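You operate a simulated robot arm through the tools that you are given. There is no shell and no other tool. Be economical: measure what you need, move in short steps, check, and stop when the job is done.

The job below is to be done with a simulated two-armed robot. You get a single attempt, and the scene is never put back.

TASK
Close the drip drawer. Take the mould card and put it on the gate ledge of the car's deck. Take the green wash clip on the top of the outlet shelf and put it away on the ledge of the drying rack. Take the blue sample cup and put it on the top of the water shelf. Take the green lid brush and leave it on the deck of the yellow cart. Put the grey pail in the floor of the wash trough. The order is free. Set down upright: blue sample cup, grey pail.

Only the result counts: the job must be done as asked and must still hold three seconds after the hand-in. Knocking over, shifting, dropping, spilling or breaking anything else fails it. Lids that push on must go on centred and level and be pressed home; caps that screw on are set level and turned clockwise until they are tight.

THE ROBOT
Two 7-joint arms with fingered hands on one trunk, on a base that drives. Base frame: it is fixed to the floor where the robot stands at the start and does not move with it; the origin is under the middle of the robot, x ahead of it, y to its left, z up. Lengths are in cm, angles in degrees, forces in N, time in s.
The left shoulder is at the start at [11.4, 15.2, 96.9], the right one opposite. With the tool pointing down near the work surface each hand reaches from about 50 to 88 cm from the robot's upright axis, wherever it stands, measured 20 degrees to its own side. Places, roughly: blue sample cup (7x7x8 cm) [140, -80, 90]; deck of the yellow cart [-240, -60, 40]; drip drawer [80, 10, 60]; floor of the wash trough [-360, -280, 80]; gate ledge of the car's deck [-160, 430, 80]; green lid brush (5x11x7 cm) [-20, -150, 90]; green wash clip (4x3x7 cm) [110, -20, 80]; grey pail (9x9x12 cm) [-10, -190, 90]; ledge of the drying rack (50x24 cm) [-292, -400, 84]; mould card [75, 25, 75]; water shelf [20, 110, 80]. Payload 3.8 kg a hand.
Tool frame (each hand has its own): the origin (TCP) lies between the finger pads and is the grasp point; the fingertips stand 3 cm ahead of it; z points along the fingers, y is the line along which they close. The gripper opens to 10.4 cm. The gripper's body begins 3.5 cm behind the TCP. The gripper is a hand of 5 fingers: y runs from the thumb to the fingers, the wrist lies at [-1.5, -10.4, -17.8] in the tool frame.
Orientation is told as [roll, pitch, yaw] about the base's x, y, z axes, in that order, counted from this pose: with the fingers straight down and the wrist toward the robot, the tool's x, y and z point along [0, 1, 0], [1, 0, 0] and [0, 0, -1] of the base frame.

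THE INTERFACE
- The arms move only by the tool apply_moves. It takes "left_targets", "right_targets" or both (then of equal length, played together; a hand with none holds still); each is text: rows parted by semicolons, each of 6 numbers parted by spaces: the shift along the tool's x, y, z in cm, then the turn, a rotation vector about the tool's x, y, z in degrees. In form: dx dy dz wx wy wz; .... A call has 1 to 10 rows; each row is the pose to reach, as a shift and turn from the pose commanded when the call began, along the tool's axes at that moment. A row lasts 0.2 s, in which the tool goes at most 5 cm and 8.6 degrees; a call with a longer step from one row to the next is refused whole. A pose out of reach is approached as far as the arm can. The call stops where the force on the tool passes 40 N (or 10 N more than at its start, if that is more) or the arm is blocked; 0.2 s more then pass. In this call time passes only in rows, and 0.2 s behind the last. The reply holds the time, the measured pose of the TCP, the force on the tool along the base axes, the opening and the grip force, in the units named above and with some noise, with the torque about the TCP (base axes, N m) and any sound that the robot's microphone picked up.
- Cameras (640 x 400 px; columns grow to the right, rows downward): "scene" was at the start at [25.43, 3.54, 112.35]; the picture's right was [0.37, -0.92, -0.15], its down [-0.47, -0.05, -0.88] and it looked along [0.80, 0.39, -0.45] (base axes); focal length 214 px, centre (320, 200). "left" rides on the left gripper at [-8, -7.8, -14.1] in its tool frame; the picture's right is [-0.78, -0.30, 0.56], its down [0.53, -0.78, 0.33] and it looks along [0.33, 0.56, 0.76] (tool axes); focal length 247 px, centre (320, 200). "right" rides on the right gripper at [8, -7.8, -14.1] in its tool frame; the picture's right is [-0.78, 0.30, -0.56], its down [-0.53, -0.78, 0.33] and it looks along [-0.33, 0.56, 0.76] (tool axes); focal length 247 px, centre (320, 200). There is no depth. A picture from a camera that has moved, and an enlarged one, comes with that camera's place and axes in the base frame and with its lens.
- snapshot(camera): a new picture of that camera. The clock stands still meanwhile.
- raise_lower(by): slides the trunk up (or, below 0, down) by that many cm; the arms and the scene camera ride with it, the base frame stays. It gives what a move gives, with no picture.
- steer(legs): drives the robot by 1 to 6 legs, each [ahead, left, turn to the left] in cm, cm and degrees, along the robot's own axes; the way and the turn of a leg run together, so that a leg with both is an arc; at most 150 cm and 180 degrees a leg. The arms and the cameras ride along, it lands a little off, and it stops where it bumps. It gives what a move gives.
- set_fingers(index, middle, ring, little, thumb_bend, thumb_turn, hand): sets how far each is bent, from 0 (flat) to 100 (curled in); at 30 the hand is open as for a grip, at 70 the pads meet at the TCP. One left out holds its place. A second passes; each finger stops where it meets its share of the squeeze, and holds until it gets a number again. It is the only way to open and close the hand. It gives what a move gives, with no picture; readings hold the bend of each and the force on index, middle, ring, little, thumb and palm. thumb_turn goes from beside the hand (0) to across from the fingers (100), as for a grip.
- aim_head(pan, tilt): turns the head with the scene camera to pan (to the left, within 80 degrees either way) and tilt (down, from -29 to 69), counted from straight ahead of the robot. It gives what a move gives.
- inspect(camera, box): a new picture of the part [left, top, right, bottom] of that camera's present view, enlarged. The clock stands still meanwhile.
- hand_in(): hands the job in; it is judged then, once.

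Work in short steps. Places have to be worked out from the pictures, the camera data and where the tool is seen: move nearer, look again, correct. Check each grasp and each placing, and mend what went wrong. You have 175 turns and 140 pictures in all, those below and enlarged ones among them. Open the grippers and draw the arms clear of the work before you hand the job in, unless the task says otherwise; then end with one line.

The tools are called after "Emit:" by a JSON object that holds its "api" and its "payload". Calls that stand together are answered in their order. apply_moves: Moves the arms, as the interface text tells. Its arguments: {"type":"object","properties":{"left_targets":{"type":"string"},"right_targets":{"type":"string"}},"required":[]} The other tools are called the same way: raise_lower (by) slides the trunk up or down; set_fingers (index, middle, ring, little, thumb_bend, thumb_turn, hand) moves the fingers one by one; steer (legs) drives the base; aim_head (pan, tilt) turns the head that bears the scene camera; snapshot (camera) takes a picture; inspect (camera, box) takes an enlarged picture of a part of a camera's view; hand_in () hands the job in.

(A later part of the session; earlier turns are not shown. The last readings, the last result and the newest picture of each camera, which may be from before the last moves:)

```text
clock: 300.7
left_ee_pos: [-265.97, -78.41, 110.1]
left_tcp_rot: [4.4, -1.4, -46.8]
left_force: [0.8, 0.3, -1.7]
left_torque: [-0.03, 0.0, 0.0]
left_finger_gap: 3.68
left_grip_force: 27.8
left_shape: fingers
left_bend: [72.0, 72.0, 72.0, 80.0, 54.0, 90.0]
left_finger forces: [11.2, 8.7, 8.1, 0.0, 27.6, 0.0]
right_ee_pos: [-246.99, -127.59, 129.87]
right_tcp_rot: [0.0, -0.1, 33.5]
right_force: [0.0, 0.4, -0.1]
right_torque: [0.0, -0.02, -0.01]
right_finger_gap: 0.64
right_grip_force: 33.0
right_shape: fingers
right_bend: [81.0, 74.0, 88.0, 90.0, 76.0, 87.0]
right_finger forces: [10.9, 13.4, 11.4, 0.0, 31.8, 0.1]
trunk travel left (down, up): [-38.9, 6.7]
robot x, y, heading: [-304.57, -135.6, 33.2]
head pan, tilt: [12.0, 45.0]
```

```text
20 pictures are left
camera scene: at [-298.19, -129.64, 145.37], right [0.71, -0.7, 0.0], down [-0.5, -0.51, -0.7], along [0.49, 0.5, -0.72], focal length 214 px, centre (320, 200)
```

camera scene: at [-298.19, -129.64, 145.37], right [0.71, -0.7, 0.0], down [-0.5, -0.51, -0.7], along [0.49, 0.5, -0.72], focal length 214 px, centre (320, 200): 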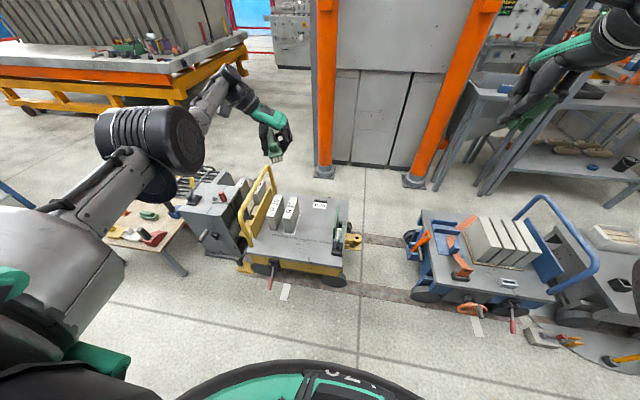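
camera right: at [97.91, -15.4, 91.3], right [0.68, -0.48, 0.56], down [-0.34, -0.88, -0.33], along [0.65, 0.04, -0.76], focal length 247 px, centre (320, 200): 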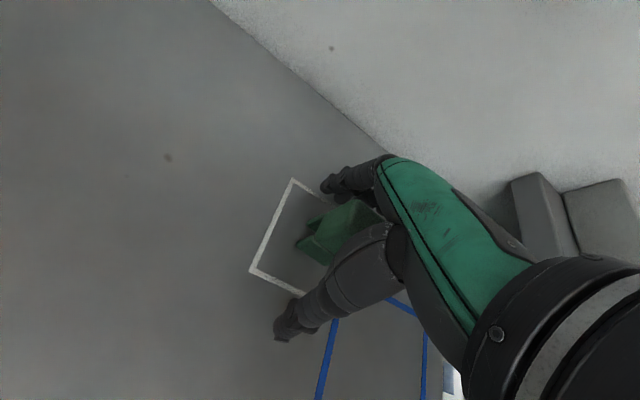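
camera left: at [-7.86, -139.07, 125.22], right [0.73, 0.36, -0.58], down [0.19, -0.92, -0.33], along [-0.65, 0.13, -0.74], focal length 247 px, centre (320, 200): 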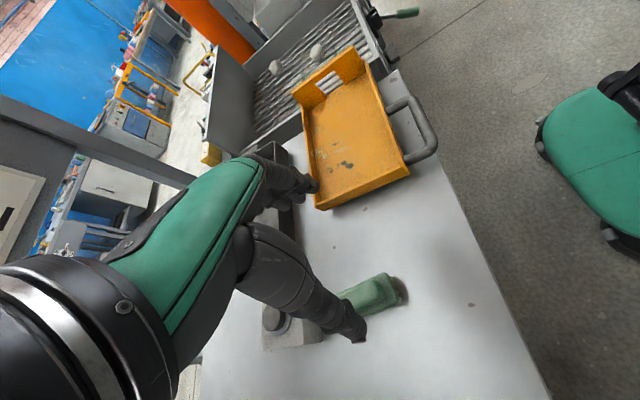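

The free deck spot is about [-252,-78.5], between the blocks and the lever. I move in so the hand comes over it, and unwind the wrist.

Emit:
{"api": "steer", "payload": {"legs": [[11.6, -7.7, 0]]}}

Emit:
{"api": "apply_moves", "payload": {"left_targets": "0 0 0 0 0 -8.5; 0 0 0 0 0 -17; 0 0 0 0 0 -25.5; 0 0 0 0 0 -34; 0 0 0 0 0 -42.5; 0 0 0 0 0 -51; 0 0 0 0 0 -59.5; 0 0 0 0 0 -68"}}

Emit:
{"api": "raise_lower", "payload": {"by": -36}}

```text
clock: 302.0
left_ee_pos: [-252.09, -78.5, 110.1]
left_tcp_rot: [4.4, -1.4, -46.9]
left_force: [-0.5, 0.1, -1.1]
left_torque: [-0.03, -0.03, 0.01]
left_finger_gap: 3.67
left_grip_force: 28.3
left_shape: fingers
left_bend: [72.0, 72.0, 72.0, 80.0, 54.0, 90.0]
left_finger forces: [11.1, 8.8, 8.2, 0.0, 27.6, 0.1]
right_ee_pos: [-233.18, -127.69, 129.96]
right_tcp_rot: [-0.1, -0.1, 33.3]
right_force: [-0.8, 0.0, -0.4]
right_torque: [-0.01, 0.01, -0.01]
right_finger_gap: 0.65
right_grip_force: 33.5
right_shape: fingers
right_bend: [81.0, 74.0, 88.0, 90.0, 76.0, 87.0]
right_finger forces: [10.9, 13.5, 11.4, 0.1, 31.7, 0.0]
trunk travel left (down, up): [-38.9, 6.7]
robot x, y, heading: [-290.37, -135.9, 33.6]
head pan, tilt: [12.0, 45.0]
```

```text
clock: 303.8
left_ee_pos: [-251.98, -78.53, 110.12]
left_tcp_rot: [0.2, -4.5, 21.4]
left_force: [-0.1, 0.1, -0.7]
left_torque: [-0.01, 0.0, 0.01]
left_finger_gap: 3.69
left_grip_force: 27.0
left_shape: fingers
left_bend: [72.0, 72.0, 72.0, 80.0, 54.0, 90.0]
left_finger forces: [11.1, 8.7, 7.9, 0.0, 27.4, 0.0]
right_ee_pos: [-233.02, -127.76, 129.88]
right_tcp_rot: [0.0, -0.1, 33.4]
right_force: [-0.3, 0.1, -0.7]
right_torque: [0.02, -0.02, 0.03]
right_finger_gap: 0.63
right_grip_force: 33.8
right_shape: fingers
right_bend: [81.0, 74.0, 88.0, 90.0, 76.0, 87.0]
right_finger forces: [10.9, 13.4, 11.4, 0.1, 31.7, 0.1]
trunk travel left (down, up): [-38.9, 6.7]
robot x, y, heading: [-289.94, -135.73, 33.2]
head pan, tilt: [12.0, 45.0]
```

```text
clock: 307.3
left_ee_pos: [-251.82, -78.48, 74.13]
left_tcp_rot: [0.3, -4.6, 21.2]
left_force: [0.4, 0.5, -0.2]
left_torque: [-0.02, 0.01, 0.02]
left_finger_gap: 3.68
left_grip_force: 28.2
left_shape: fingers
left_bend: [72.0, 72.0, 72.0, 80.0, 54.0, 90.0]
left_finger forces: [11.1, 8.9, 7.9, 0.1, 27.6, 0.0]
right_ee_pos: [-233.05, -127.85, 93.85]
right_tcp_rot: [0.0, -0.1, 33.3]
right_force: [-0.2, -0.2, -1.0]
right_torque: [-0.03, -0.01, -0.01]
right_finger_gap: 0.68
right_grip_force: 35.6
right_shape: fingers
right_bend: [81.0, 74.0, 88.0, 90.0, 76.0, 87.0]
right_finger forces: [10.8, 14.2, 11.9, 0.1, 33.0, 0.0]
trunk travel left (down, up): [-2.9, 42.7]
robot x, y, heading: [-290.2, -135.67, 33.3]
head pan, tilt: [12.0, 45.0]
```

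Right over the spot. Descend to z≈52 with the tilt corrected, then check.

Emit:
{"api": "apply_moves", "payload": {"left_targets": "0 0 3 4.5 0 0; 0 0 7.5 4.5 0 0; 0 0 12 4.5 0 0; 0 0 16.5 4.5 0 0; 0 0 21.5 4.5 0 0"}}

Emit:
{"api": "snapshot", "payload": {"camera": "scene"}}

```text
clock: 308.5
left_ee_pos: [-250.55, -77.79, 52.49]
left_tcp_rot: [0.3, -0.1, 21.1]
left_force: [-0.3, 0.4, -0.9]
left_torque: [0.0, 0.0, 0.01]
left_finger_gap: 3.69
left_grip_force: 28.1
left_shape: fingers
left_bend: [72.0, 72.0, 73.0, 80.0, 54.0, 90.0]
left_finger forces: [11.3, 9.0, 7.7, 0.1, 27.8, 0.0]
right_ee_pos: [-232.96, -127.72, 93.78]
right_tcp_rot: [0.0, 0.0, 33.3]
right_force: [-0.7, 0.1, -0.6]
right_torque: [0.01, 0.03, 0.0]
right_finger_gap: 0.66
right_grip_force: 34.6
right_shape: fingers
right_bend: [81.0, 74.0, 88.0, 90.0, 76.0, 87.0]
right_finger forces: [10.9, 14.2, 12.0, 0.0, 33.1, 0.0]
trunk travel left (down, up): [-2.9, 42.7]
robot x, y, heading: [-290.16, -135.3, 33.3]
head pan, tilt: [12.0, 45.0]
```

```text
19 pictures are left
camera scene: at [-269.33, -119.9, 99.75], right [0.69, -0.72, -0.09], down [-0.7, -0.64, -0.31], along [0.16, 0.28, -0.94], focal length 214 px, centre (320, 200)
```

scene: 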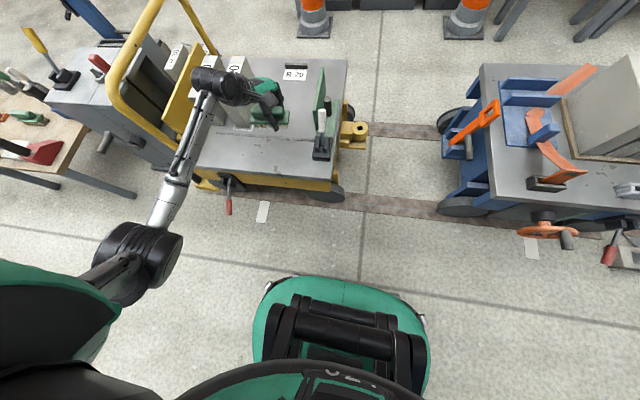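

Emit:
{"api": "inspect", "payload": {"camera": "scene", "box": [180, 40, 370, 200]}}

```text
2.50 times, centred on (275, 120) of scene
camera zoom: at [-269.33, -119.9, 99.75], right [0.69, -0.72, -0.09], down [-0.7, -0.64, -0.31], along [0.16, 0.28, -0.94], focal length 536 px, centre (432, 400)
```

zoom: 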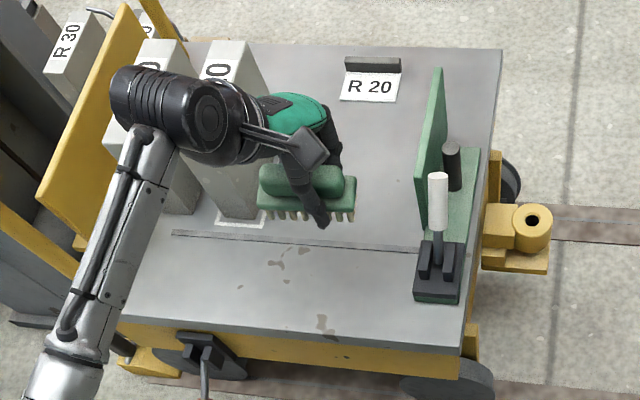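

There's clear deck just beyond the thin strip. I move 4 cm forward and lower to contact.

Emit:
{"api": "apply_moves", "payload": {"left_targets": "0.3 3.9 0 0 0 0; 0.3 3.9 3 0 0 0; 0.3 3.9 5 0 0 0; 0.3 3.9 6 0 0 0; 0.3 3.9 6.7 0 0 0"}}

```text
clock: 309.7
left_ee_pos: [-246.88, -76.01, 45.87]
left_tcp_rot: [0.3, 0.0, 21.2]
left_force: [0.7, -0.5, -1.0]
left_torque: [-0.01, -0.01, -0.01]
left_finger_gap: 3.67
left_grip_force: 28.1
left_shape: fingers
left_bend: [72.0, 72.0, 73.0, 80.0, 54.0, 90.0]
left_finger forces: [11.2, 9.0, 7.8, 0.0, 27.9, 0.0]
right_ee_pos: [-233.11, -127.78, 93.8]
right_tcp_rot: [0.0, 0.0, 33.2]
right_force: [0.1, 0.3, 0.0]
right_torque: [0.01, -0.02, 0.01]
right_finger_gap: 0.64
right_grip_force: 35.0
right_shape: fingers
right_bend: [81.0, 74.0, 88.0, 90.0, 76.0, 87.0]
right_finger forces: [10.8, 14.2, 11.9, 0.0, 33.1, 0.0]
trunk travel left (down, up): [-2.9, 42.7]
robot x, y, heading: [-290.2, -135.83, 33.3]
head pan, tilt: [12.0, 45.0]
```

Emit:
{"api": "apply_moves", "payload": {"left_targets": "0 0 0.6 0 0 0; 0 0 1.2 0 0 0; 0 0 1.8 0 0 0"}}

```text
clock: 310.5
left_ee_pos: [-247.01, -76.15, 44.19]
left_tcp_rot: [0.3, -0.1, 21.2]
left_force: [-0.5, -0.2, -1.1]
left_torque: [-0.01, -0.02, 0.0]
left_finger_gap: 3.67
left_grip_force: 28.0
left_shape: fingers
left_bend: [72.0, 72.0, 73.0, 80.0, 54.0, 90.0]
left_finger forces: [11.2, 9.0, 7.9, 0.1, 27.8, 0.0]
right_ee_pos: [-233.12, -127.5, 93.91]
right_tcp_rot: [0.0, 0.1, 33.3]
right_force: [-0.1, -0.6, 1.0]
right_torque: [0.02, -0.05, 0.01]
right_finger_gap: 0.67
right_grip_force: 35.3
right_shape: fingers
right_bend: [81.0, 74.0, 88.0, 90.0, 76.0, 87.0]
right_finger forces: [10.8, 14.2, 11.9, 0.0, 33.1, 0.1]
trunk travel left (down, up): [-2.9, 42.7]
robot x, y, heading: [-290.04, -135.89, 33.3]
head pan, tilt: [12.0, 45.0]
```

Emit:
{"api": "apply_moves", "payload": {"left_targets": "0 0 0.7 0 0 0; 0 0 1.4 0 0 0; 0 0 2.1 0 0 0; 0 0 2.8 0 0 0"}}

Emit:
{"api": "inspect", "payload": {"camera": "scene", "box": [200, 50, 330, 160]}}

```text
clock: 311.5
left_ee_pos: [-247.0, -76.17, 41.31]
left_tcp_rot: [0.3, -0.1, 21.1]
left_force: [0.3, 0.2, -0.5]
left_torque: [0.0, -0.02, -0.02]
left_finger_gap: 3.67
left_grip_force: 28.1
left_shape: fingers
left_bend: [72.0, 72.0, 73.0, 80.0, 54.0, 90.0]
left_finger forces: [11.1, 9.1, 7.7, 0.1, 27.9, 0.0]
right_ee_pos: [-233.0, -127.73, 93.92]
right_tcp_rot: [0.0, 0.0, 33.3]
right_force: [0.5, 0.1, -0.8]
right_torque: [0.01, 0.02, 0.02]
right_finger_gap: 0.67
right_grip_force: 35.1
right_shape: fingers
right_bend: [81.0, 74.0, 88.0, 90.0, 76.0, 87.0]
right_finger forces: [10.8, 14.2, 11.9, 0.1, 33.1, 0.0]
trunk travel left (down, up): [-2.9, 42.7]
robot x, y, heading: [-290.41, -135.51, 33.2]
head pan, tilt: [12.0, 45.0]
```

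```text
3.64 times, centred on (265, 105) of scene
camera zoom: at [-269.35, -119.94, 99.76], right [0.69, -0.72, -0.09], down [-0.7, -0.64, -0.31], along [0.16, 0.28, -0.94], focal length 780 px, centre (520, 546)
```

zoom: 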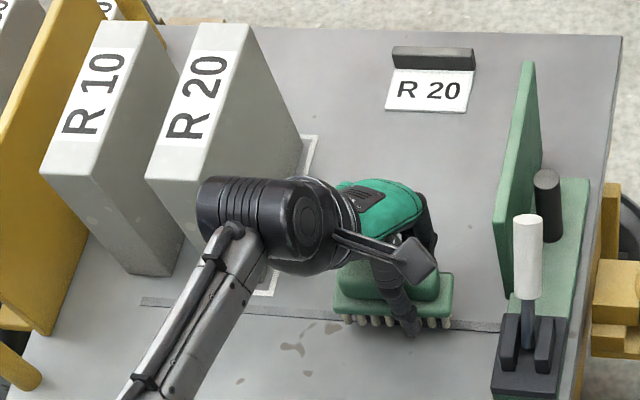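

Emit:
{"api": "apply_moves", "payload": {"left_targets": "0 0 0.6 0 0 0; 0 0 1.2 0 0 0; 0 0 1.8 0 0 0; 0 0 2.4 0 0 0; 0 0 3 0 0 0"}}

```text
clock: 312.7
left_ee_pos: [-246.64, -75.93, 39.09]
left_tcp_rot: [0.4, -0.9, 21.2]
left_force: [0.8, 4.4, 33.4]
left_torque: [-0.22, 0.41, -0.01]
left_finger_gap: 3.72
left_grip_force: 35.6
left_shape: fingers
left_bend: [72.0, 73.0, 73.0, 80.0, 54.0, 91.0]
left_finger forces: [11.8, 10.9, 5.8, 0.6, 42.4, 0.1]
right_ee_pos: [-233.3, -127.96, 94.13]
right_tcp_rot: [0.0, -0.3, 33.2]
right_force: [-0.3, -0.9, -0.4]
right_torque: [0.03, -0.01, 0.01]
right_finger_gap: 0.68
right_grip_force: 35.1
right_shape: fingers
right_bend: [81.0, 74.0, 88.0, 90.0, 76.0, 87.0]
right_finger forces: [10.8, 14.3, 11.9, 0.1, 33.2, 0.1]
trunk travel left (down, up): [-2.9, 42.7]
robot x, y, heading: [-289.72, -135.74, 33.2]
head pan, tilt: [12.0, 45.0]
```

Contact at 33 N. Ease off, open wide, and raise carefully while watching the forces.

Emit:
{"api": "apply_moves", "payload": {"left_targets": "0 0 -0.7 0 0 0"}}

Emit:
{"api": "set_fingers", "payload": {"hand": "left", "index": 30, "middle": 30, "ring": 30, "little": 30, "thumb_bend": 30}}

Emit:
{"api": "apply_moves", "payload": {"left_targets": "0 0 -2 0 0 0; 0 0 -5 0 0 0; 0 0 -9.5 0 0 0; 0 0 -14 0 0 0; 0 0 -18.5 0 0 0; 0 0 -23 0 0 0; 0 0 -27.5 0 0 0; 0 0 -32 0 0 0; 0 -4 -34 0 0 0; 0 -8 -35 0 0 0"}}

Emit:
{"api": "inspect", "payload": {"camera": "scene", "box": [180, 40, 370, 200]}}

```text
clock: 313.1
left_ee_pos: [-246.78, -76.19, 39.24]
left_tcp_rot: [0.3, -0.2, 21.0]
left_force: [5.2, 4.9, 19.3]
left_torque: [0.21, -0.19, -0.01]
left_finger_gap: 3.66
left_grip_force: 31.4
left_shape: fingers
left_bend: [72.0, 73.0, 73.0, 80.0, 54.0, 91.0]
left_finger forces: [13.7, 12.3, 6.7, 1.3, 27.9, 0.0]
right_ee_pos: [-233.06, -127.96, 93.89]
right_tcp_rot: [0.0, 0.0, 33.3]
right_force: [-0.7, -0.1, 0.0]
right_torque: [0.0, -0.01, -0.02]
right_finger_gap: 0.69
right_grip_force: 35.0
right_shape: fingers
right_bend: [81.0, 74.0, 88.0, 90.0, 76.0, 87.0]
right_finger forces: [10.8, 14.3, 12.0, 0.1, 33.0, 0.0]
trunk travel left (down, up): [-2.9, 42.7]
robot x, y, heading: [-289.73, -135.82, 33.6]
head pan, tilt: [12.0, 45.0]
```

```text
clock: 314.1
left_ee_pos: [-247.13, -76.17, 38.96]
left_tcp_rot: [0.3, 0.1, 21.2]
left_force: [-2.8, -1.2, 10.2]
left_torque: [0.25, -0.4, 0.04]
left_finger_gap: 10.33
left_grip_force: 5.4
left_shape: fingers
left_bend: [30.0, 31.0, 30.0, 30.0, 30.0, 97.0]
left_finger forces: [0.1, 9.9, 0.0, 0.0, 0.2, 0.0]
right_ee_pos: [-233.07, -127.82, 93.79]
right_tcp_rot: [0.0, -0.1, 33.2]
right_force: [0.3, 0.4, -0.8]
right_torque: [-0.04, -0.01, 0.01]
right_finger_gap: 0.68
right_grip_force: 34.7
right_shape: fingers
right_bend: [81.0, 74.0, 88.0, 90.0, 76.0, 87.0]
right_finger forces: [10.8, 14.4, 11.9, 0.0, 33.0, 0.0]
trunk travel left (down, up): [-2.9, 42.7]
robot x, y, heading: [-290.1, -135.69, 33.4]
head pan, tilt: [12.0, 45.0]
```

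```text
clock: 316.3
left_ee_pos: [-254.16, -79.38, 74.11]
left_tcp_rot: [0.4, 0.0, 21.2]
left_force: [0.5, 0.0, 0.3]
left_torque: [0.01, 0.03, 0.02]
left_finger_gap: 10.33
left_grip_force: 0.1
left_shape: fingers
left_bend: [30.0, 30.0, 30.0, 30.0, 30.0, 97.0]
left_finger forces: [0.1, 0.0, 0.0, 0.0, 0.0, 0.1]
right_ee_pos: [-233.02, -127.68, 93.84]
right_tcp_rot: [-0.1, -0.1, 33.4]
right_force: [-0.7, 0.3, -0.4]
right_torque: [0.0, -0.03, 0.02]
right_finger_gap: 0.67
right_grip_force: 34.8
right_shape: fingers
right_bend: [81.0, 74.0, 88.0, 90.0, 76.0, 87.0]
right_finger forces: [10.9, 14.4, 11.8, 0.1, 33.2, 0.1]
trunk travel left (down, up): [-2.9, 42.7]
robot x, y, heading: [-290.47, -135.59, 33.2]
head pan, tilt: [12.0, 45.0]
```

```text
2.50 times, centred on (275, 120) of scene
camera zoom: at [-269.41, -119.98, 99.79], right [0.69, -0.72, -0.09], down [-0.7, -0.64, -0.31], along [0.17, 0.28, -0.94], focal length 536 px, centre (432, 400)
```

zoom: 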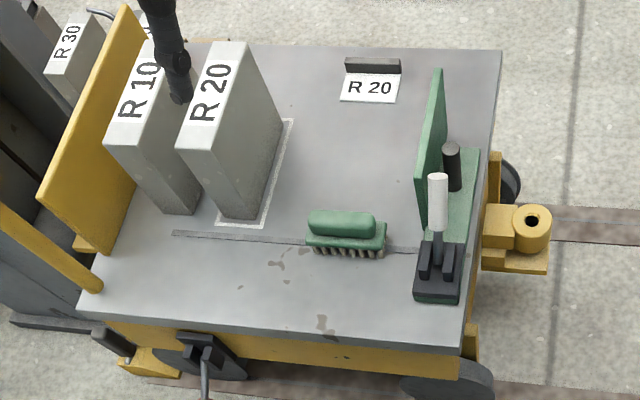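

Brush rests on the deck. Now the clip: raise everything, back off, turn round and go to the drying rack.

Emit:
{"api": "apply_moves", "payload": {"left_targets": "0 0 -4.5 0 0 0; 0 0 -9 0 0 0; 0 0 -13.5 0 0 0; 0 0 -18 0 0 0"}}

Emit:
{"api": "raise_lower", "payload": {"by": 24}}

Emit:
{"api": "steer", "payload": {"legs": [[-12, 0, 0], [0, 0, -177.7], [50, 0, 0], [0, 118, 0], [0, 110, 0]]}}

Emit:
{"api": "aim_head", "payload": {"pan": -5, "tilt": 30}}

Emit:
{"api": "snapshot", "payload": {"camera": "scene"}}

```text
clock: 317.3
left_ee_pos: [-254.18, -79.27, 92.0]
left_tcp_rot: [0.3, 0.1, 21.2]
left_force: [0.5, -1.0, -0.6]
left_torque: [-0.02, -0.01, 0.03]
left_finger_gap: 10.32
left_grip_force: 0.0
left_shape: fingers
left_bend: [30.0, 30.0, 30.0, 30.0, 30.0, 97.0]
left_finger forces: [0.0, 0.1, 0.0, 0.1, 0.1, 0.1]
right_ee_pos: [-233.01, -127.73, 93.86]
right_tcp_rot: [0.0, 0.1, 33.3]
right_force: [0.1, 0.1, -0.5]
right_torque: [0.0, -0.01, -0.02]
right_finger_gap: 0.68
right_grip_force: 35.0
right_shape: fingers
right_bend: [81.0, 74.0, 88.0, 90.0, 76.0, 87.0]
right_finger forces: [10.8, 14.4, 12.0, 0.1, 33.2, 0.0]
trunk travel left (down, up): [-2.9, 42.7]
robot x, y, heading: [-290.19, -135.83, 33.0]
head pan, tilt: [12.0, 45.0]
```

```text
clock: 319.8
left_ee_pos: [-254.22, -79.22, 115.91]
left_tcp_rot: [0.2, 0.2, 21.2]
left_force: [-0.1, 0.4, -0.4]
left_torque: [-0.01, 0.0, 0.02]
left_finger_gap: 10.29
left_grip_force: 0.0
left_shape: fingers
left_bend: [30.0, 30.0, 30.0, 30.0, 30.0, 97.0]
left_finger forces: [0.0, 0.1, 0.0, 0.0, 0.0, 0.0]
right_ee_pos: [-232.96, -127.68, 117.81]
right_tcp_rot: [0.0, 0.1, 33.3]
right_force: [-0.1, 0.5, -0.9]
right_torque: [-0.05, 0.0, 0.01]
right_finger_gap: 0.67
right_grip_force: 35.4
right_shape: fingers
right_bend: [81.0, 74.0, 88.0, 90.0, 76.0, 87.0]
right_finger forces: [10.7, 14.6, 12.0, 0.0, 33.5, 0.0]
trunk travel left (down, up): [-26.9, 18.7]
robot x, y, heading: [-290.14, -135.59, 33.6]
head pan, tilt: [12.0, 45.0]
```

```text
clock: 341.5
left_ee_pos: [-218.81, -407.78, 116.05]
left_tcp_rot: [0.2, 0.0, -150.2]
left_force: [0.0, 0.7, -0.1]
left_torque: [0.04, -0.02, 0.04]
left_finger_gap: 10.33
left_grip_force: 0.1
left_shape: fingers
left_bend: [30.0, 30.0, 30.0, 30.0, 30.0, 97.0]
left_finger forces: [0.0, 0.0, 0.0, 0.0, 0.0, 0.1]
right_ee_pos: [-246.98, -363.01, 117.91]
right_tcp_rot: [0.0, 0.0, -138.1]
right_force: [0.0, -1.3, 0.5]
right_torque: [-0.01, -0.01, 0.02]
right_finger_gap: 0.66
right_grip_force: 31.7
right_shape: fingers
right_bend: [81.0, 74.0, 89.0, 90.0, 76.0, 87.0]
right_finger forces: [9.7, 13.9, 10.1, 0.1, 29.5, 0.0]
trunk travel left (down, up): [-26.9, 18.7]
robot x, y, heading: [-192.09, -346.89, -138.2]
head pan, tilt: [12.0, 45.0]
```

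```text
clock: 342.3
left_ee_pos: [-218.8, -407.75, 116.05]
left_tcp_rot: [0.3, 0.1, -150.2]
left_force: [-0.2, 0.3, 0.7]
left_torque: [0.0, 0.01, 0.01]
left_finger_gap: 10.32
left_grip_force: 0.1
left_shape: fingers
left_bend: [30.0, 30.0, 30.0, 30.0, 30.0, 97.0]
left_finger forces: [0.1, 0.1, 0.1, 0.1, 0.0, 0.0]
right_ee_pos: [-247.12, -363.11, 117.77]
right_tcp_rot: [0.0, 0.0, -138.1]
right_force: [0.1, -0.1, 0.2]
right_torque: [0.0, 0.01, -0.03]
right_finger_gap: 0.68
right_grip_force: 32.3
right_shape: fingers
right_bend: [81.0, 74.0, 89.0, 90.0, 76.0, 87.0]
right_finger forces: [9.7, 14.0, 10.3, 0.0, 29.5, 0.1]
trunk travel left (down, up): [-26.9, 18.7]
robot x, y, heading: [-191.73, -346.81, -138.0]
head pan, tilt: [-5.0, 30.0]
```

```text
15 pictures are left
camera scene: at [-202.36, -354.94, 134.41], right [-0.6, 0.8, 0.01], down [0.46, 0.35, -0.82], along [-0.65, -0.49, -0.58], focal length 214 px, centre (320, 200)
```

scene: 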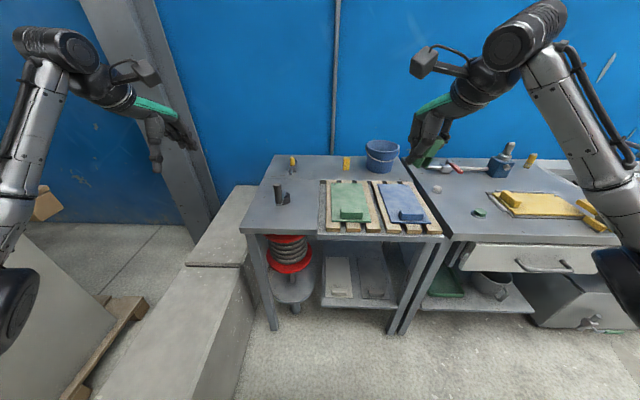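

The rack table is ahead. The "ledge" is the strip behind the slatted cloth racks (N ≈ -458…-482). Zooming to pick a free spot.

Emit:
{"api": "inspect", "payload": {"camera": "scene", "box": [240, 130, 460, 250]}}

```text
2.91 times, centred on (350, 190) of scene
camera zoom: at [-202.36, -354.94, 134.41], right [-0.6, 0.8, 0.01], down [0.46, 0.35, -0.82], along [-0.65, -0.49, -0.58], focal length 624 px, centre (233, 229)
```

zoom: 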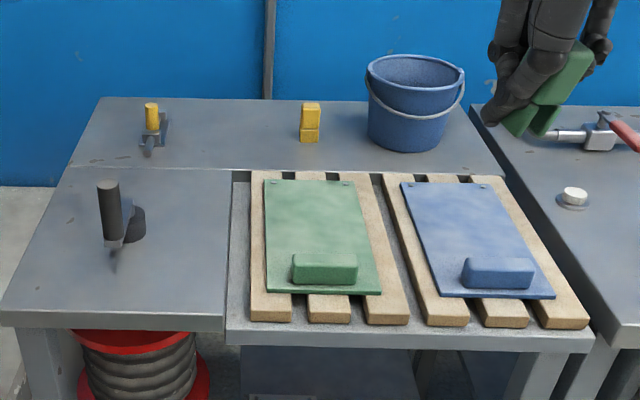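

A free spot on the ledge is left of the yellow clip, about [-279.5,-408.5]. I move in.

Emit:
{"api": "steer", "payload": {"legs": [[28, -5, 0]]}}

```text
clock: 344.3
left_ee_pos: [-242.82, -422.6, 116.06]
left_tcp_rot: [0.3, -0.1, -150.3]
left_force: [-0.4, 0.4, -0.4]
left_torque: [0.01, 0.03, 0.0]
left_finger_gap: 10.33
left_grip_force: 0.1
left_shape: fingers
left_bend: [30.0, 30.0, 30.0, 30.0, 30.0, 97.0]
left_finger forces: [0.0, 0.0, 0.0, 0.0, 0.0, 0.0]
right_ee_pos: [-271.12, -377.6, 117.85]
right_tcp_rot: [0.1, -0.1, -138.2]
right_force: [-0.4, 0.1, 0.2]
right_torque: [0.03, 0.05, 0.01]
right_finger_gap: 0.68
right_grip_force: 32.2
right_shape: fingers
right_bend: [81.0, 74.0, 89.0, 90.0, 76.0, 87.0]
right_finger forces: [9.7, 14.0, 10.2, 0.0, 29.6, 0.0]
trunk travel left (down, up): [-26.9, 18.7]
robot x, y, heading: [-216.03, -361.17, -137.9]
head pan, tilt: [-5.0, 30.0]
```

Emit:
{"api": "apply_moves", "payload": {"right_targets": "2.5 3.8 0 0 0 0; 5 7.7 0 0 0 0; 7.5 11.5 0 0 0 0; 10 15.4 0 0 0 0; 12.5 19.2 0 0 0 0; 15 23 0 0 0 0; 17.4 26.9 0 0 0 0; 17.4 26.9 5 0 0 0; 17.4 26.9 10 0 0 0; 17.4 26.9 14 0 0 0"}}

Emit:
{"api": "aim_head", "payload": {"pan": -5, "tilt": 38}}

Emit:
{"api": "snapshot", "payload": {"camera": "scene"}}

```text
clock: 346.5
left_ee_pos: [-243.1, -422.37, 116.01]
left_tcp_rot: [0.4, 0.1, -150.4]
left_force: [0.0, -0.1, -0.1]
left_torque: [0.02, 0.0, -0.02]
left_finger_gap: 10.29
left_grip_force: 0.1
left_shape: fingers
left_bend: [30.0, 30.0, 30.0, 30.0, 30.0, 97.0]
left_finger forces: [0.0, 0.0, 0.0, 0.0, 0.1, 0.0]
right_ee_pos: [-276.92, -404.59, 105.16]
right_tcp_rot: [0.1, -0.2, -138.2]
right_force: [-0.4, 0.4, -0.6]
right_torque: [0.0, 0.0, 0.0]
right_finger_gap: 0.71
right_grip_force: 31.1
right_shape: fingers
right_bend: [81.0, 74.0, 89.0, 90.0, 76.0, 87.0]
right_finger forces: [9.9, 14.6, 8.8, 0.0, 28.1, 0.0]
right hand out of reach, approached as far as the arm can: row 6, 7, 8, 9, 10
trunk travel left (down, up): [-26.9, 18.7]
robot x, y, heading: [-215.8, -361.44, -138.2]
head pan, tilt: [-5.0, 30.0]
```

```text
clock: 347.1
left_ee_pos: [-243.04, -422.64, 116.09]
left_tcp_rot: [0.3, 0.1, -150.4]
left_force: [0.3, -0.1, 0.7]
left_torque: [0.0, -0.01, -0.02]
left_finger_gap: 10.31
left_grip_force: 0.0
left_shape: fingers
left_bend: [30.0, 30.0, 30.0, 30.0, 30.0, 97.0]
left_finger forces: [0.0, 0.0, 0.0, 0.1, 0.0, 0.0]
right_ee_pos: [-277.01, -404.7, 105.24]
right_tcp_rot: [0.0, -0.1, -138.1]
right_force: [-0.8, -0.1, -0.7]
right_torque: [0.01, 0.0, 0.0]
right_finger_gap: 0.72
right_grip_force: 30.5
right_shape: fingers
right_bend: [81.0, 74.0, 89.0, 90.0, 76.0, 87.0]
right_finger forces: [9.8, 14.6, 8.8, 0.0, 28.0, 0.0]
trunk travel left (down, up): [-26.9, 18.7]
robot x, y, heading: [-215.96, -361.15, -138.0]
head pan, tilt: [-5.0, 38.0]
```

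```text
13 pictures are left
camera scene: at [-226.0, -369.5, 133.22], right [-0.6, 0.8, 0.01], down [0.55, 0.42, -0.73], along [-0.59, -0.43, -0.69], focal length 214 px, centre (320, 200)
```

scene: 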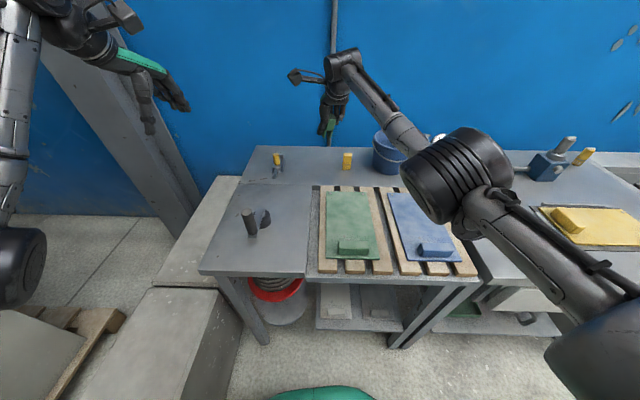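

The arm is at full stretch 5 cm short. I creep the base 5 cm ahead, then lower in steps.

Emit:
{"api": "steer", "payload": {"legs": [[5, 0, 0]]}}

Emit:
{"api": "apply_moves", "payload": {"right_targets": "0 -3 0 0 0 0; 0 -4 3 0 0 0; 0 -4 6 0 0 0; 0 -4 8 0 0 0"}}

Emit:
{"api": "inspect", "payload": {"camera": "scene", "box": [220, 60, 460, 260]}}

```text
clock: 348.1
left_ee_pos: [-246.31, -425.67, 116.24]
left_tcp_rot: [0.3, -0.3, -150.5]
left_force: [0.4, -0.4, -0.1]
left_torque: [0.0, 0.02, 0.0]
left_finger_gap: 10.33
left_grip_force: 0.1
left_shape: fingers
left_bend: [30.0, 30.0, 30.0, 30.0, 30.0, 97.0]
left_finger forces: [0.0, 0.1, 0.0, 0.1, 0.1, 0.0]
right_ee_pos: [-280.36, -407.74, 105.66]
right_tcp_rot: [0.0, -0.3, -138.2]
right_force: [-0.2, 0.3, 0.7]
right_torque: [-0.02, 0.0, 0.04]
right_finger_gap: 0.7
right_grip_force: 30.5
right_shape: fingers
right_bend: [81.0, 74.0, 89.0, 90.0, 76.0, 87.0]
right_finger forces: [9.8, 14.6, 9.0, 0.0, 28.1, 0.0]
trunk travel left (down, up): [-26.9, 18.7]
robot x, y, heading: [-219.4, -364.73, -138.1]
head pan, tilt: [-5.0, 38.0]
```

```text
clock: 349.1
left_ee_pos: [-246.59, -425.89, 116.21]
left_tcp_rot: [0.3, -0.2, -150.4]
left_force: [0.5, 0.0, -0.6]
left_torque: [-0.04, -0.02, 0.01]
left_finger_gap: 10.3
left_grip_force: 0.0
left_shape: fingers
left_bend: [30.0, 30.0, 30.0, 30.0, 30.0, 97.0]
left_finger forces: [0.1, 0.0, 0.0, 0.0, 0.1, 0.1]
right_ee_pos: [-277.31, -405.32, 97.39]
right_tcp_rot: [0.0, -0.2, -138.1]
right_force: [-0.7, 0.2, -0.4]
right_torque: [0.01, -0.01, 0.02]
right_finger_gap: 0.73
right_grip_force: 30.5
right_shape: fingers
right_bend: [81.0, 74.0, 89.0, 90.0, 76.0, 87.0]
right_finger forces: [10.0, 14.8, 9.0, 0.0, 28.2, 0.0]
trunk travel left (down, up): [-26.9, 18.7]
robot x, y, heading: [-219.57, -364.91, -138.2]
head pan, tilt: [-5.0, 38.0]
```

```text
2.00 times, centred on (340, 160) of scene
camera zoom: at [-229.64, -372.74, 133.23], right [-0.6, 0.8, 0.01], down [0.55, 0.42, -0.73], along [-0.59, -0.43, -0.69], focal length 429 px, centre (280, 280)
```

zoom: 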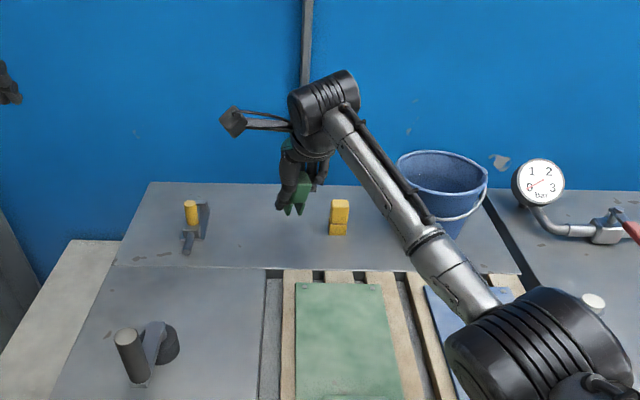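

I shift 4 cm further back over the ledge and lower toward contact.

Emit:
{"api": "apply_moves", "payload": {"right_targets": "0 4 0 0 0 0; 0 4.5 2.5 0 0 0; 0 4.5 4 0 0 0; 0 4.5 5 0 0 0; 0 4.5 6 0 0 0"}}

```text
clock: 350.3
left_ee_pos: [-246.61, -425.89, 116.06]
left_tcp_rot: [0.3, 0.0, -150.5]
left_force: [0.0, 0.2, 1.5]
left_torque: [-0.01, 0.01, 0.01]
left_finger_gap: 10.31
left_grip_force: 0.0
left_shape: fingers
left_bend: [30.0, 30.0, 30.0, 30.0, 30.0, 97.0]
left_finger forces: [0.0, 0.1, 0.0, 0.1, 0.0, 0.1]
right_ee_pos: [-280.56, -408.2, 92.29]
right_tcp_rot: [0.0, -0.2, -138.2]
right_force: [0.8, -0.1, 0.4]
right_torque: [0.0, 0.03, 0.02]
right_finger_gap: 0.71
right_grip_force: 29.7
right_shape: fingers
right_bend: [81.0, 74.0, 89.0, 90.0, 76.0, 87.0]
right_finger forces: [10.0, 15.0, 8.3, 0.0, 27.5, 0.1]
right hand out of reach, approached as far as the arm can: row 4, 5
trunk travel left (down, up): [-26.9, 18.7]
robot x, y, heading: [-219.58, -364.69, -138.4]
head pan, tilt: [-5.0, 38.0]
```

Position is right. I lower with the trunk now, in small steps.

Emit:
{"api": "raise_lower", "payload": {"by": -2.5}}

Emit:
{"api": "inspect", "payload": {"camera": "right", "box": [200, 120, 440, 340]}}

```text
clock: 351.0
left_ee_pos: [-246.66, -425.91, 113.66]
left_tcp_rot: [0.3, -0.1, -150.4]
left_force: [-0.2, 0.4, 0.0]
left_torque: [0.0, 0.03, 0.02]
left_finger_gap: 10.3
left_grip_force: 0.0
left_shape: fingers
left_bend: [30.0, 30.0, 30.0, 30.0, 30.0, 97.0]
left_finger forces: [0.1, 0.1, 0.1, 0.1, 0.0, 0.0]
right_ee_pos: [-280.72, -407.92, 89.76]
right_tcp_rot: [0.1, 0.0, -138.1]
right_force: [-0.7, 0.1, -0.2]
right_torque: [0.0, 0.02, 0.0]
right_finger_gap: 0.71
right_grip_force: 30.9
right_shape: fingers
right_bend: [81.0, 74.0, 89.0, 90.0, 76.0, 87.0]
right_finger forces: [10.1, 15.0, 8.3, 0.1, 27.6, 0.0]
trunk travel left (down, up): [-24.4, 21.2]
robot x, y, heading: [-219.45, -364.94, -138.4]
head pan, tilt: [-5.0, 38.0]
```

```text
1.82 times, centred on (320, 230) of right
camera zoom: at [-269.66, -408.78, 103.9], right [-0.74, 0.38, 0.56], down [0.22, 0.92, -0.33], along [-0.64, -0.12, -0.76], focal length 449 px, centre (320, 146)
```

zoom: 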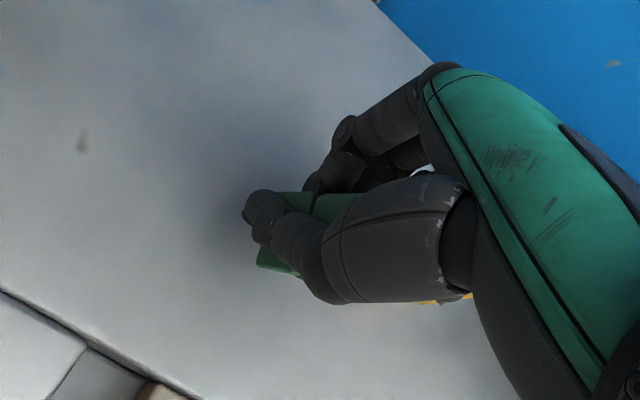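

Surface is close. Lower another 1.5 cm.

Emit:
{"api": "raise_lower", "payload": {"by": -1.5}}

```text
clock: 351.6
left_ee_pos: [-246.82, -425.84, 112.07]
left_tcp_rot: [0.3, -0.1, -150.3]
left_force: [-0.9, 0.4, 0.1]
left_torque: [-0.02, 0.01, -0.01]
left_finger_gap: 10.33
left_grip_force: 0.0
left_shape: fingers
left_bend: [30.0, 30.0, 30.0, 30.0, 30.0, 97.0]
left_finger forces: [0.1, 0.1, 0.0, 0.1, 0.1, 0.0]
right_ee_pos: [-280.76, -408.06, 88.35]
right_tcp_rot: [0.0, -0.1, -138.2]
right_force: [0.9, -0.8, -0.4]
right_torque: [0.0, 0.02, -0.02]
right_finger_gap: 0.71
right_grip_force: 30.3
right_shape: fingers
right_bend: [81.0, 74.0, 89.0, 90.0, 76.0, 87.0]
right_finger forces: [10.1, 15.1, 8.4, 0.1, 27.7, 0.1]
trunk travel left (down, up): [-22.9, 22.7]
robot x, y, heading: [-219.33, -364.57, -138.2]
head pan, tilt: [-5.0, 38.0]
```

Emit:
{"api": "raise_lower", "payload": {"by": -1.2}}

Emit:
{"api": "inspect", "payload": {"camera": "scene", "box": [300, 90, 400, 190]}}

```text
clock: 352.2
left_ee_pos: [-246.52, -425.86, 110.9]
left_tcp_rot: [0.3, 0.0, -150.1]
left_force: [0.6, 0.2, -0.5]
left_torque: [0.04, 0.01, -0.02]
left_finger_gap: 10.31
left_grip_force: 0.2
left_shape: fingers
left_bend: [30.0, 30.0, 30.0, 30.0, 30.0, 97.0]
left_finger forces: [0.0, 0.0, 0.0, 0.0, 0.0, 0.0]
right_ee_pos: [-280.74, -407.86, 87.08]
right_tcp_rot: [0.0, -0.1, -138.2]
right_force: [-1.3, -0.3, 1.2]
right_torque: [0.01, 0.01, -0.03]
right_finger_gap: 0.75
right_grip_force: 34.3
right_shape: fingers
right_bend: [81.0, 74.0, 89.0, 90.0, 76.0, 87.0]
right_finger forces: [11.3, 17.3, 8.6, 0.1, 30.5, 0.0]
trunk travel left (down, up): [-21.7, 23.9]
robot x, y, heading: [-219.24, -364.99, -137.9]
head pan, tilt: [-5.0, 38.0]
```

```text
4.00 times, centred on (350, 140) of scene
camera zoom: at [-231.4, -374.35, 127.12], right [-0.6, 0.8, 0.01], down [0.58, 0.44, -0.69], along [-0.56, -0.4, -0.73], focal length 858 px, centre (200, 440)
```

zoom: 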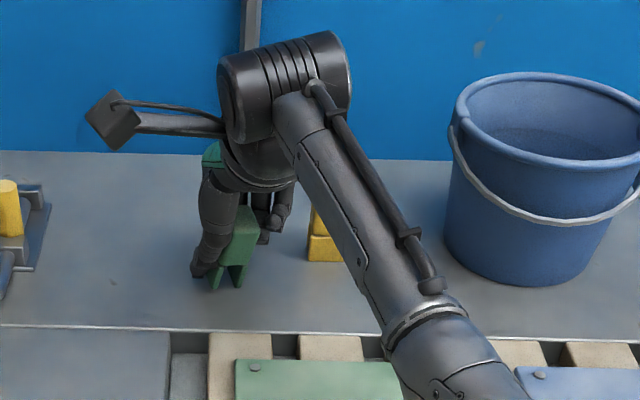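

Legs are just about on the ledge. One more small step, then open.

Emit:
{"api": "raise_lower", "payload": {"by": -0.6}}

Emit:
{"api": "set_fingers", "payload": {"hand": "right", "index": 55, "middle": 55, "ring": 55, "little": 55, "thumb_bend": 45}}

Emit:
{"api": "raise_lower", "payload": {"by": 6}}

Emit:
{"api": "inspect", "payload": {"camera": "scene", "box": [290, 80, 410, 200]}}

```text
clock: 352.8
left_ee_pos: [-246.46, -425.77, 110.42]
left_tcp_rot: [0.3, -0.2, -150.3]
left_force: [-0.5, -0.1, -0.8]
left_torque: [0.01, 0.03, -0.04]
left_finger_gap: 10.32
left_grip_force: 0.0
left_shape: fingers
left_bend: [30.0, 30.0, 30.0, 30.0, 30.0, 97.0]
left_finger forces: [0.0, 0.1, 0.0, 0.0, 0.0, 0.1]
right_ee_pos: [-280.56, -407.98, 87.16]
right_tcp_rot: [0.1, -0.6, -138.2]
right_force: [-1.5, 0.1, 20.4]
right_torque: [0.41, -0.06, 0.0]
right_finger_gap: 0.79
right_grip_force: 37.6
right_shape: fingers
right_bend: [81.0, 74.0, 89.0, 90.0, 76.0, 87.0]
right_finger forces: [11.3, 20.9, 7.9, 0.0, 35.2, 0.0]
trunk travel left (down, up): [-21.1, 24.5]
robot x, y, heading: [-219.54, -364.88, -138.1]
head pan, tilt: [-5.0, 38.0]
```

```text
clock: 353.8
left_ee_pos: [-246.39, -425.85, 110.42]
left_tcp_rot: [0.3, -0.2, -150.2]
left_force: [0.7, 0.6, 0.7]
left_torque: [-0.05, 0.0, -0.03]
left_finger_gap: 10.31
left_grip_force: 0.1
left_shape: fingers
left_bend: [30.0, 30.0, 30.0, 30.0, 30.0, 97.0]
left_finger forces: [0.0, 0.0, 0.0, 0.0, 0.0, 0.0]
right_ee_pos: [-280.6, -408.09, 87.37]
right_tcp_rot: [0.1, -0.8, -138.2]
right_force: [-0.9, -9.1, 30.5]
right_torque: [0.09, -0.5, -0.17]
right_finger_gap: 3.54
right_grip_force: 15.0
right_shape: fingers
right_bend: [55.0, 56.0, 55.0, 55.0, 57.0, 95.0]
right_finger forces: [0.1, 3.1, 0.0, 0.0, 26.7, 0.0]
trunk travel left (down, up): [-21.1, 24.5]
robot x, y, heading: [-219.53, -364.95, -138.3]
head pan, tilt: [-5.0, 38.0]
```

```text
clock: 354.8
left_ee_pos: [-246.74, -425.96, 116.04]
left_tcp_rot: [0.2, 0.0, -150.5]
left_force: [0.1, -0.4, 0.2]
left_torque: [0.02, -0.03, -0.02]
left_finger_gap: 10.34
left_grip_force: 0.1
left_shape: fingers
left_bend: [30.0, 30.0, 30.0, 30.0, 30.0, 97.0]
left_finger forces: [0.1, 0.0, 0.0, 0.0, 0.0, 0.1]
right_ee_pos: [-280.86, -407.85, 92.25]
right_tcp_rot: [0.0, 0.1, -138.2]
right_force: [1.2, -0.1, -0.1]
right_torque: [0.02, -0.02, 0.01]
right_finger_gap: 5.19
right_grip_force: 0.0
right_shape: fingers
right_bend: [55.0, 55.0, 55.0, 55.0, 45.0, 97.0]
right_finger forces: [0.0, 0.0, 0.0, 0.0, 0.0, 0.0]
trunk travel left (down, up): [-27.1, 18.5]
robot x, y, heading: [-219.41, -365.28, -138.1]
head pan, tilt: [-5.0, 38.0]
```

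```text
3.33 times, centred on (350, 140) of scene
camera zoom: at [-229.7, -372.81, 133.43], right [-0.6, 0.8, 0.01], down [0.55, 0.42, -0.73], along [-0.59, -0.43, -0.69], focal length 715 px, centre (220, 400)
```

zoom: 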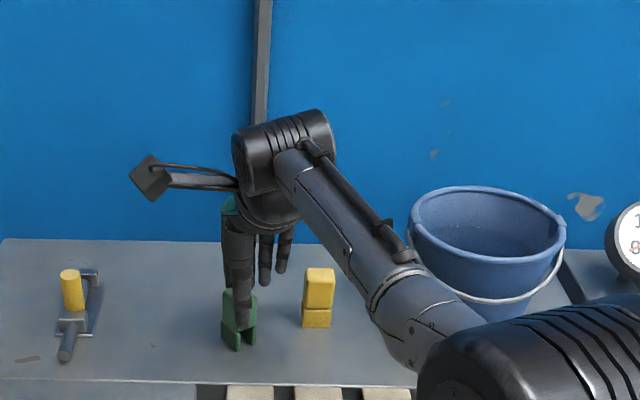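

The clip stands on the ledge. I lift clear and start the return trip for the pail along the known route.

Emit:
{"api": "raise_lower", "payload": {"by": 17}}

Emit:
{"api": "apply_moves", "payload": {"right_targets": "0 -4 -2 0 0 0; 0 -8 -2 0 0 0; -2 -12 -2 0 0 0; -5 -15 -2 0 0 0; -8 -18 -2 0 0 0; -11 -21 -2 0 0 0; -14 -23 -2 0 0 0"}}

Emit:
{"api": "steer", "payload": {"legs": [[-40, 0, 0], [0, 0, -6], [0, -140, 0], [0, -140, 0], [0, -138, 0]]}}

```text
clock: 356.7
left_ee_pos: [-246.66, -425.88, 133.32]
left_tcp_rot: [0.3, -0.1, -150.4]
left_force: [1.1, 0.1, -0.6]
left_torque: [-0.02, -0.03, 0.01]
left_finger_gap: 10.3
left_grip_force: 0.1
left_shape: fingers
left_bend: [30.0, 30.0, 30.0, 30.0, 30.0, 97.0]
left_finger forces: [0.0, 0.0, 0.0, 0.1, 0.0, 0.0]
right_ee_pos: [-280.31, -407.55, 116.0]
right_tcp_rot: [0.0, -4.9, -138.2]
right_force: [1.2, -0.2, 0.5]
right_torque: [0.02, 0.01, -0.03]
right_finger_gap: 5.21
right_grip_force: 0.1
right_shape: fingers
right_bend: [55.0, 55.0, 55.0, 55.0, 45.0, 97.0]
right_finger forces: [0.0, 0.0, 0.1, 0.0, 0.0, 0.0]
trunk travel left (down, up): [-44.1, 1.5]
robot x, y, heading: [-219.58, -364.95, -138.2]
head pan, tilt: [-5.0, 38.0]
```

```text
clock: 358.3
left_ee_pos: [-246.78, -425.85, 133.28]
left_tcp_rot: [0.3, -0.2, -150.3]
left_force: [-0.3, 0.4, 0.6]
left_torque: [-0.02, -0.02, 0.02]
left_finger_gap: 10.33
left_grip_force: 0.0
left_shape: fingers
left_bend: [30.0, 30.0, 30.0, 30.0, 30.0, 97.0]
left_finger forces: [0.0, 0.0, 0.0, 0.0, 0.0, 0.0]
right_ee_pos: [-272.01, -381.88, 116.04]
right_tcp_rot: [0.1, -4.8, -138.1]
right_force: [0.1, 0.0, -0.3]
right_torque: [0.0, -0.02, -0.03]
right_finger_gap: 5.18
right_grip_force: 0.0
right_shape: fingers
right_bend: [55.0, 55.0, 55.0, 55.0, 45.0, 97.0]
right_finger forces: [0.0, 0.0, 0.0, 0.1, 0.0, 0.1]
trunk travel left (down, up): [-44.1, 1.5]
robot x, y, heading: [-219.67, -364.67, -138.2]
head pan, tilt: [-5.0, 38.0]
```

```text
clock: 380.9
left_ee_pos: [-465.41, -58.2, 133.31]
left_tcp_rot: [0.3, 0.0, -156.5]
left_force: [-0.9, -0.7, -0.3]
left_torque: [0.0, 0.01, 0.02]
left_finger_gap: 10.31
left_grip_force: 0.1
left_shape: fingers
left_bend: [30.0, 30.0, 30.0, 30.0, 30.0, 97.0]
left_finger forces: [0.0, 0.1, 0.1, 0.0, 0.0, 0.0]
right_ee_pos: [-486.28, -11.71, 115.97]
right_tcp_rot: [0.0, -4.8, -144.2]
right_force: [0.2, -0.3, 0.6]
right_torque: [-0.03, -0.03, 0.0]
right_finger_gap: 5.18
right_grip_force: 0.2
right_shape: fingers
right_bend: [55.0, 55.0, 55.0, 55.0, 45.0, 97.0]
right_finger forces: [0.0, 0.0, 0.0, 0.0, 0.0, 0.0]
trunk travel left (down, up): [-44.1, 1.5]
robot x, y, heading: [-432.27, 0.06, -144.5]
head pan, tilt: [-5.0, 38.0]
```

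Emit:
{"api": "steer", "payload": {"legs": [[-107, 0, 0], [-107, 0, 0], [0, 56, 0], [-126, 0, 0], [0, 150, 0], [0, 148, 0]]}}

Emit:
{"api": "aim_head", "payload": {"pan": 25, "tilt": 30}}

Emit:
{"api": "snapshot", "payload": {"camera": "scene"}}

```text
clock: 384.5
left_ee_pos: [-410.61, -18.49, 132.59]
left_tcp_rot: [-0.2, 0.3, -156.4]
left_force: [0.5, -0.4, 0.0]
left_torque: [0.08, 0.03, 0.0]
left_finger_gap: 10.33
left_grip_force: 0.0
left_shape: fingers
left_bend: [30.0, 30.0, 30.0, 30.0, 30.0, 97.0]
left_finger forces: [0.0, 0.0, 0.0, 0.0, 0.1, 0.0]
right_ee_pos: [-431.13, 28.17, 115.91]
right_tcp_rot: [-0.3, -4.5, -144.4]
right_force: [-0.9, -0.8, 0.6]
right_torque: [0.04, 0.01, 0.01]
right_finger_gap: 5.2
right_grip_force: 0.1
right_shape: fingers
right_bend: [55.0, 55.0, 55.0, 55.0, 45.0, 97.0]
right_finger forces: [0.0, 0.0, 0.1, 0.0, 0.0, 0.0]
trunk travel left (down, up): [-44.1, 1.5]
robot x, y, heading: [-377.09, 40.62, -144.6]
head pan, tilt: [-5.0, 38.0]
stopped in leg 1: the robot was blocked; the commanded pose is now the measured one
```

```text
clock: 385.4
left_ee_pos: [-410.4, -16.85, 133.25]
left_tcp_rot: [0.4, -0.1, -156.6]
left_force: [-0.6, 0.0, 0.2]
left_torque: [0.0, -0.01, 0.02]
left_finger_gap: 10.3
left_grip_force: 0.0
left_shape: fingers
left_bend: [30.0, 30.0, 30.0, 30.0, 30.0, 97.0]
left_finger forces: [0.0, 0.1, 0.0, 0.1, 0.1, 0.1]
right_ee_pos: [-430.95, 29.65, 116.07]
right_tcp_rot: [0.1, -4.9, -144.5]
right_force: [0.5, 0.8, -0.3]
right_torque: [0.0, -0.03, 0.01]
right_finger_gap: 5.2
right_grip_force: 0.0
right_shape: fingers
right_bend: [55.0, 55.0, 55.0, 55.0, 45.0, 97.0]
right_finger forces: [0.0, 0.0, 0.0, 0.0, 0.1, 0.1]
trunk travel left (down, up): [-44.1, 1.5]
robot x, y, heading: [-376.78, 40.31, -144.5]
head pan, tilt: [25.0, 30.0]
```

```text
8 pictures are left
camera scene: at [-381.4, 32.95, 153.0], right [-0.87, 0.5, 0.0], down [0.25, 0.43, -0.87], along [-0.43, -0.75, -0.5], focal length 214 px, centre (320, 200)
```

scene: 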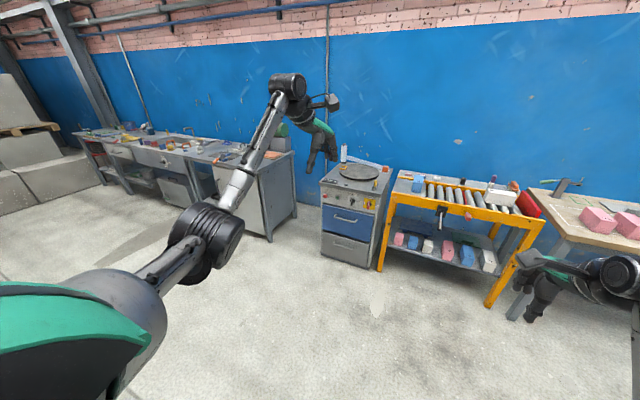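

I bumped something behind on the left (the tool table's far end). I go slightly forward, shift right to the lane I used before, and continue.

Emit:
{"api": "steer", "payload": {"legs": [[6, 0, 0], [0, -20, 0], [-76, 0, 0], [-74, 0, 0], [0, 76, 0]]}}

```text
clock: 398.7
left_ee_pos: [-263.54, 20.97, 133.26]
left_tcp_rot: [0.3, 0.0, -158.5]
left_force: [0.6, 0.0, 0.3]
left_torque: [0.0, -0.01, -0.01]
left_finger_gap: 10.34
left_grip_force: 0.0
left_shape: fingers
left_bend: [30.0, 30.0, 30.0, 30.0, 30.0, 97.0]
left_finger forces: [0.0, 0.0, 0.1, 0.0, 0.1, 0.0]
right_ee_pos: [-282.73, 68.16, 115.97]
right_tcp_rot: [0.2, -4.7, -146.3]
right_force: [-0.4, 0.1, 1.1]
right_torque: [-0.02, -0.01, 0.0]
right_finger_gap: 5.2
right_grip_force: 0.0
right_shape: fingers
right_bend: [55.0, 55.0, 55.0, 55.0, 45.0, 97.0]
right_finger forces: [0.0, 0.0, 0.1, 0.0, 0.0, 0.0]
trunk travel left (down, up): [-44.1, 1.5]
robot x, y, heading: [-228.13, 77.94, -146.5]
head pan, tilt: [25.0, 30.0]
```

Emit:
{"api": "steer", "payload": {"legs": [[0, 0, 2.3], [-128, 0, 0], [0, 150, 0], [0, 153, 0]]}}

```text
refused: 153 is not a number from -150 to 150
```

Emit:
{"api": "steer", "payload": {"legs": [[0, 0, 2.3], [-128, 0, 0], [0, 150, 0], [0, 148, 0]]}}

```text
clock: 419.2
left_ee_pos: [-2.87, -152.1, 133.29]
left_tcp_rot: [0.3, 0.1, -160.5]
left_force: [0.7, 0.6, 0.6]
left_torque: [-0.01, -0.02, -0.03]
left_finger_gap: 10.35
left_grip_force: 0.0
left_shape: fingers
left_bend: [30.0, 30.0, 30.0, 30.0, 30.0, 97.0]
left_finger forces: [0.0, 0.1, 0.0, 0.1, 0.0, 0.1]
right_ee_pos: [-20.23, -104.13, 115.98]
right_tcp_rot: [0.1, -4.8, -148.3]
right_force: [-1.5, -0.5, 0.4]
right_torque: [0.03, -0.03, 0.0]
right_finger_gap: 5.2
right_grip_force: 0.0
right_shape: fingers
right_bend: [55.0, 55.0, 55.0, 55.0, 45.0, 97.0]
right_finger forces: [0.0, 0.1, 0.0, 0.0, 0.0, 0.0]
trunk travel left (down, up): [-44.1, 1.5]
robot x, y, heading: [34.62, -96.83, -148.4]
head pan, tilt: [25.0, 30.0]
```

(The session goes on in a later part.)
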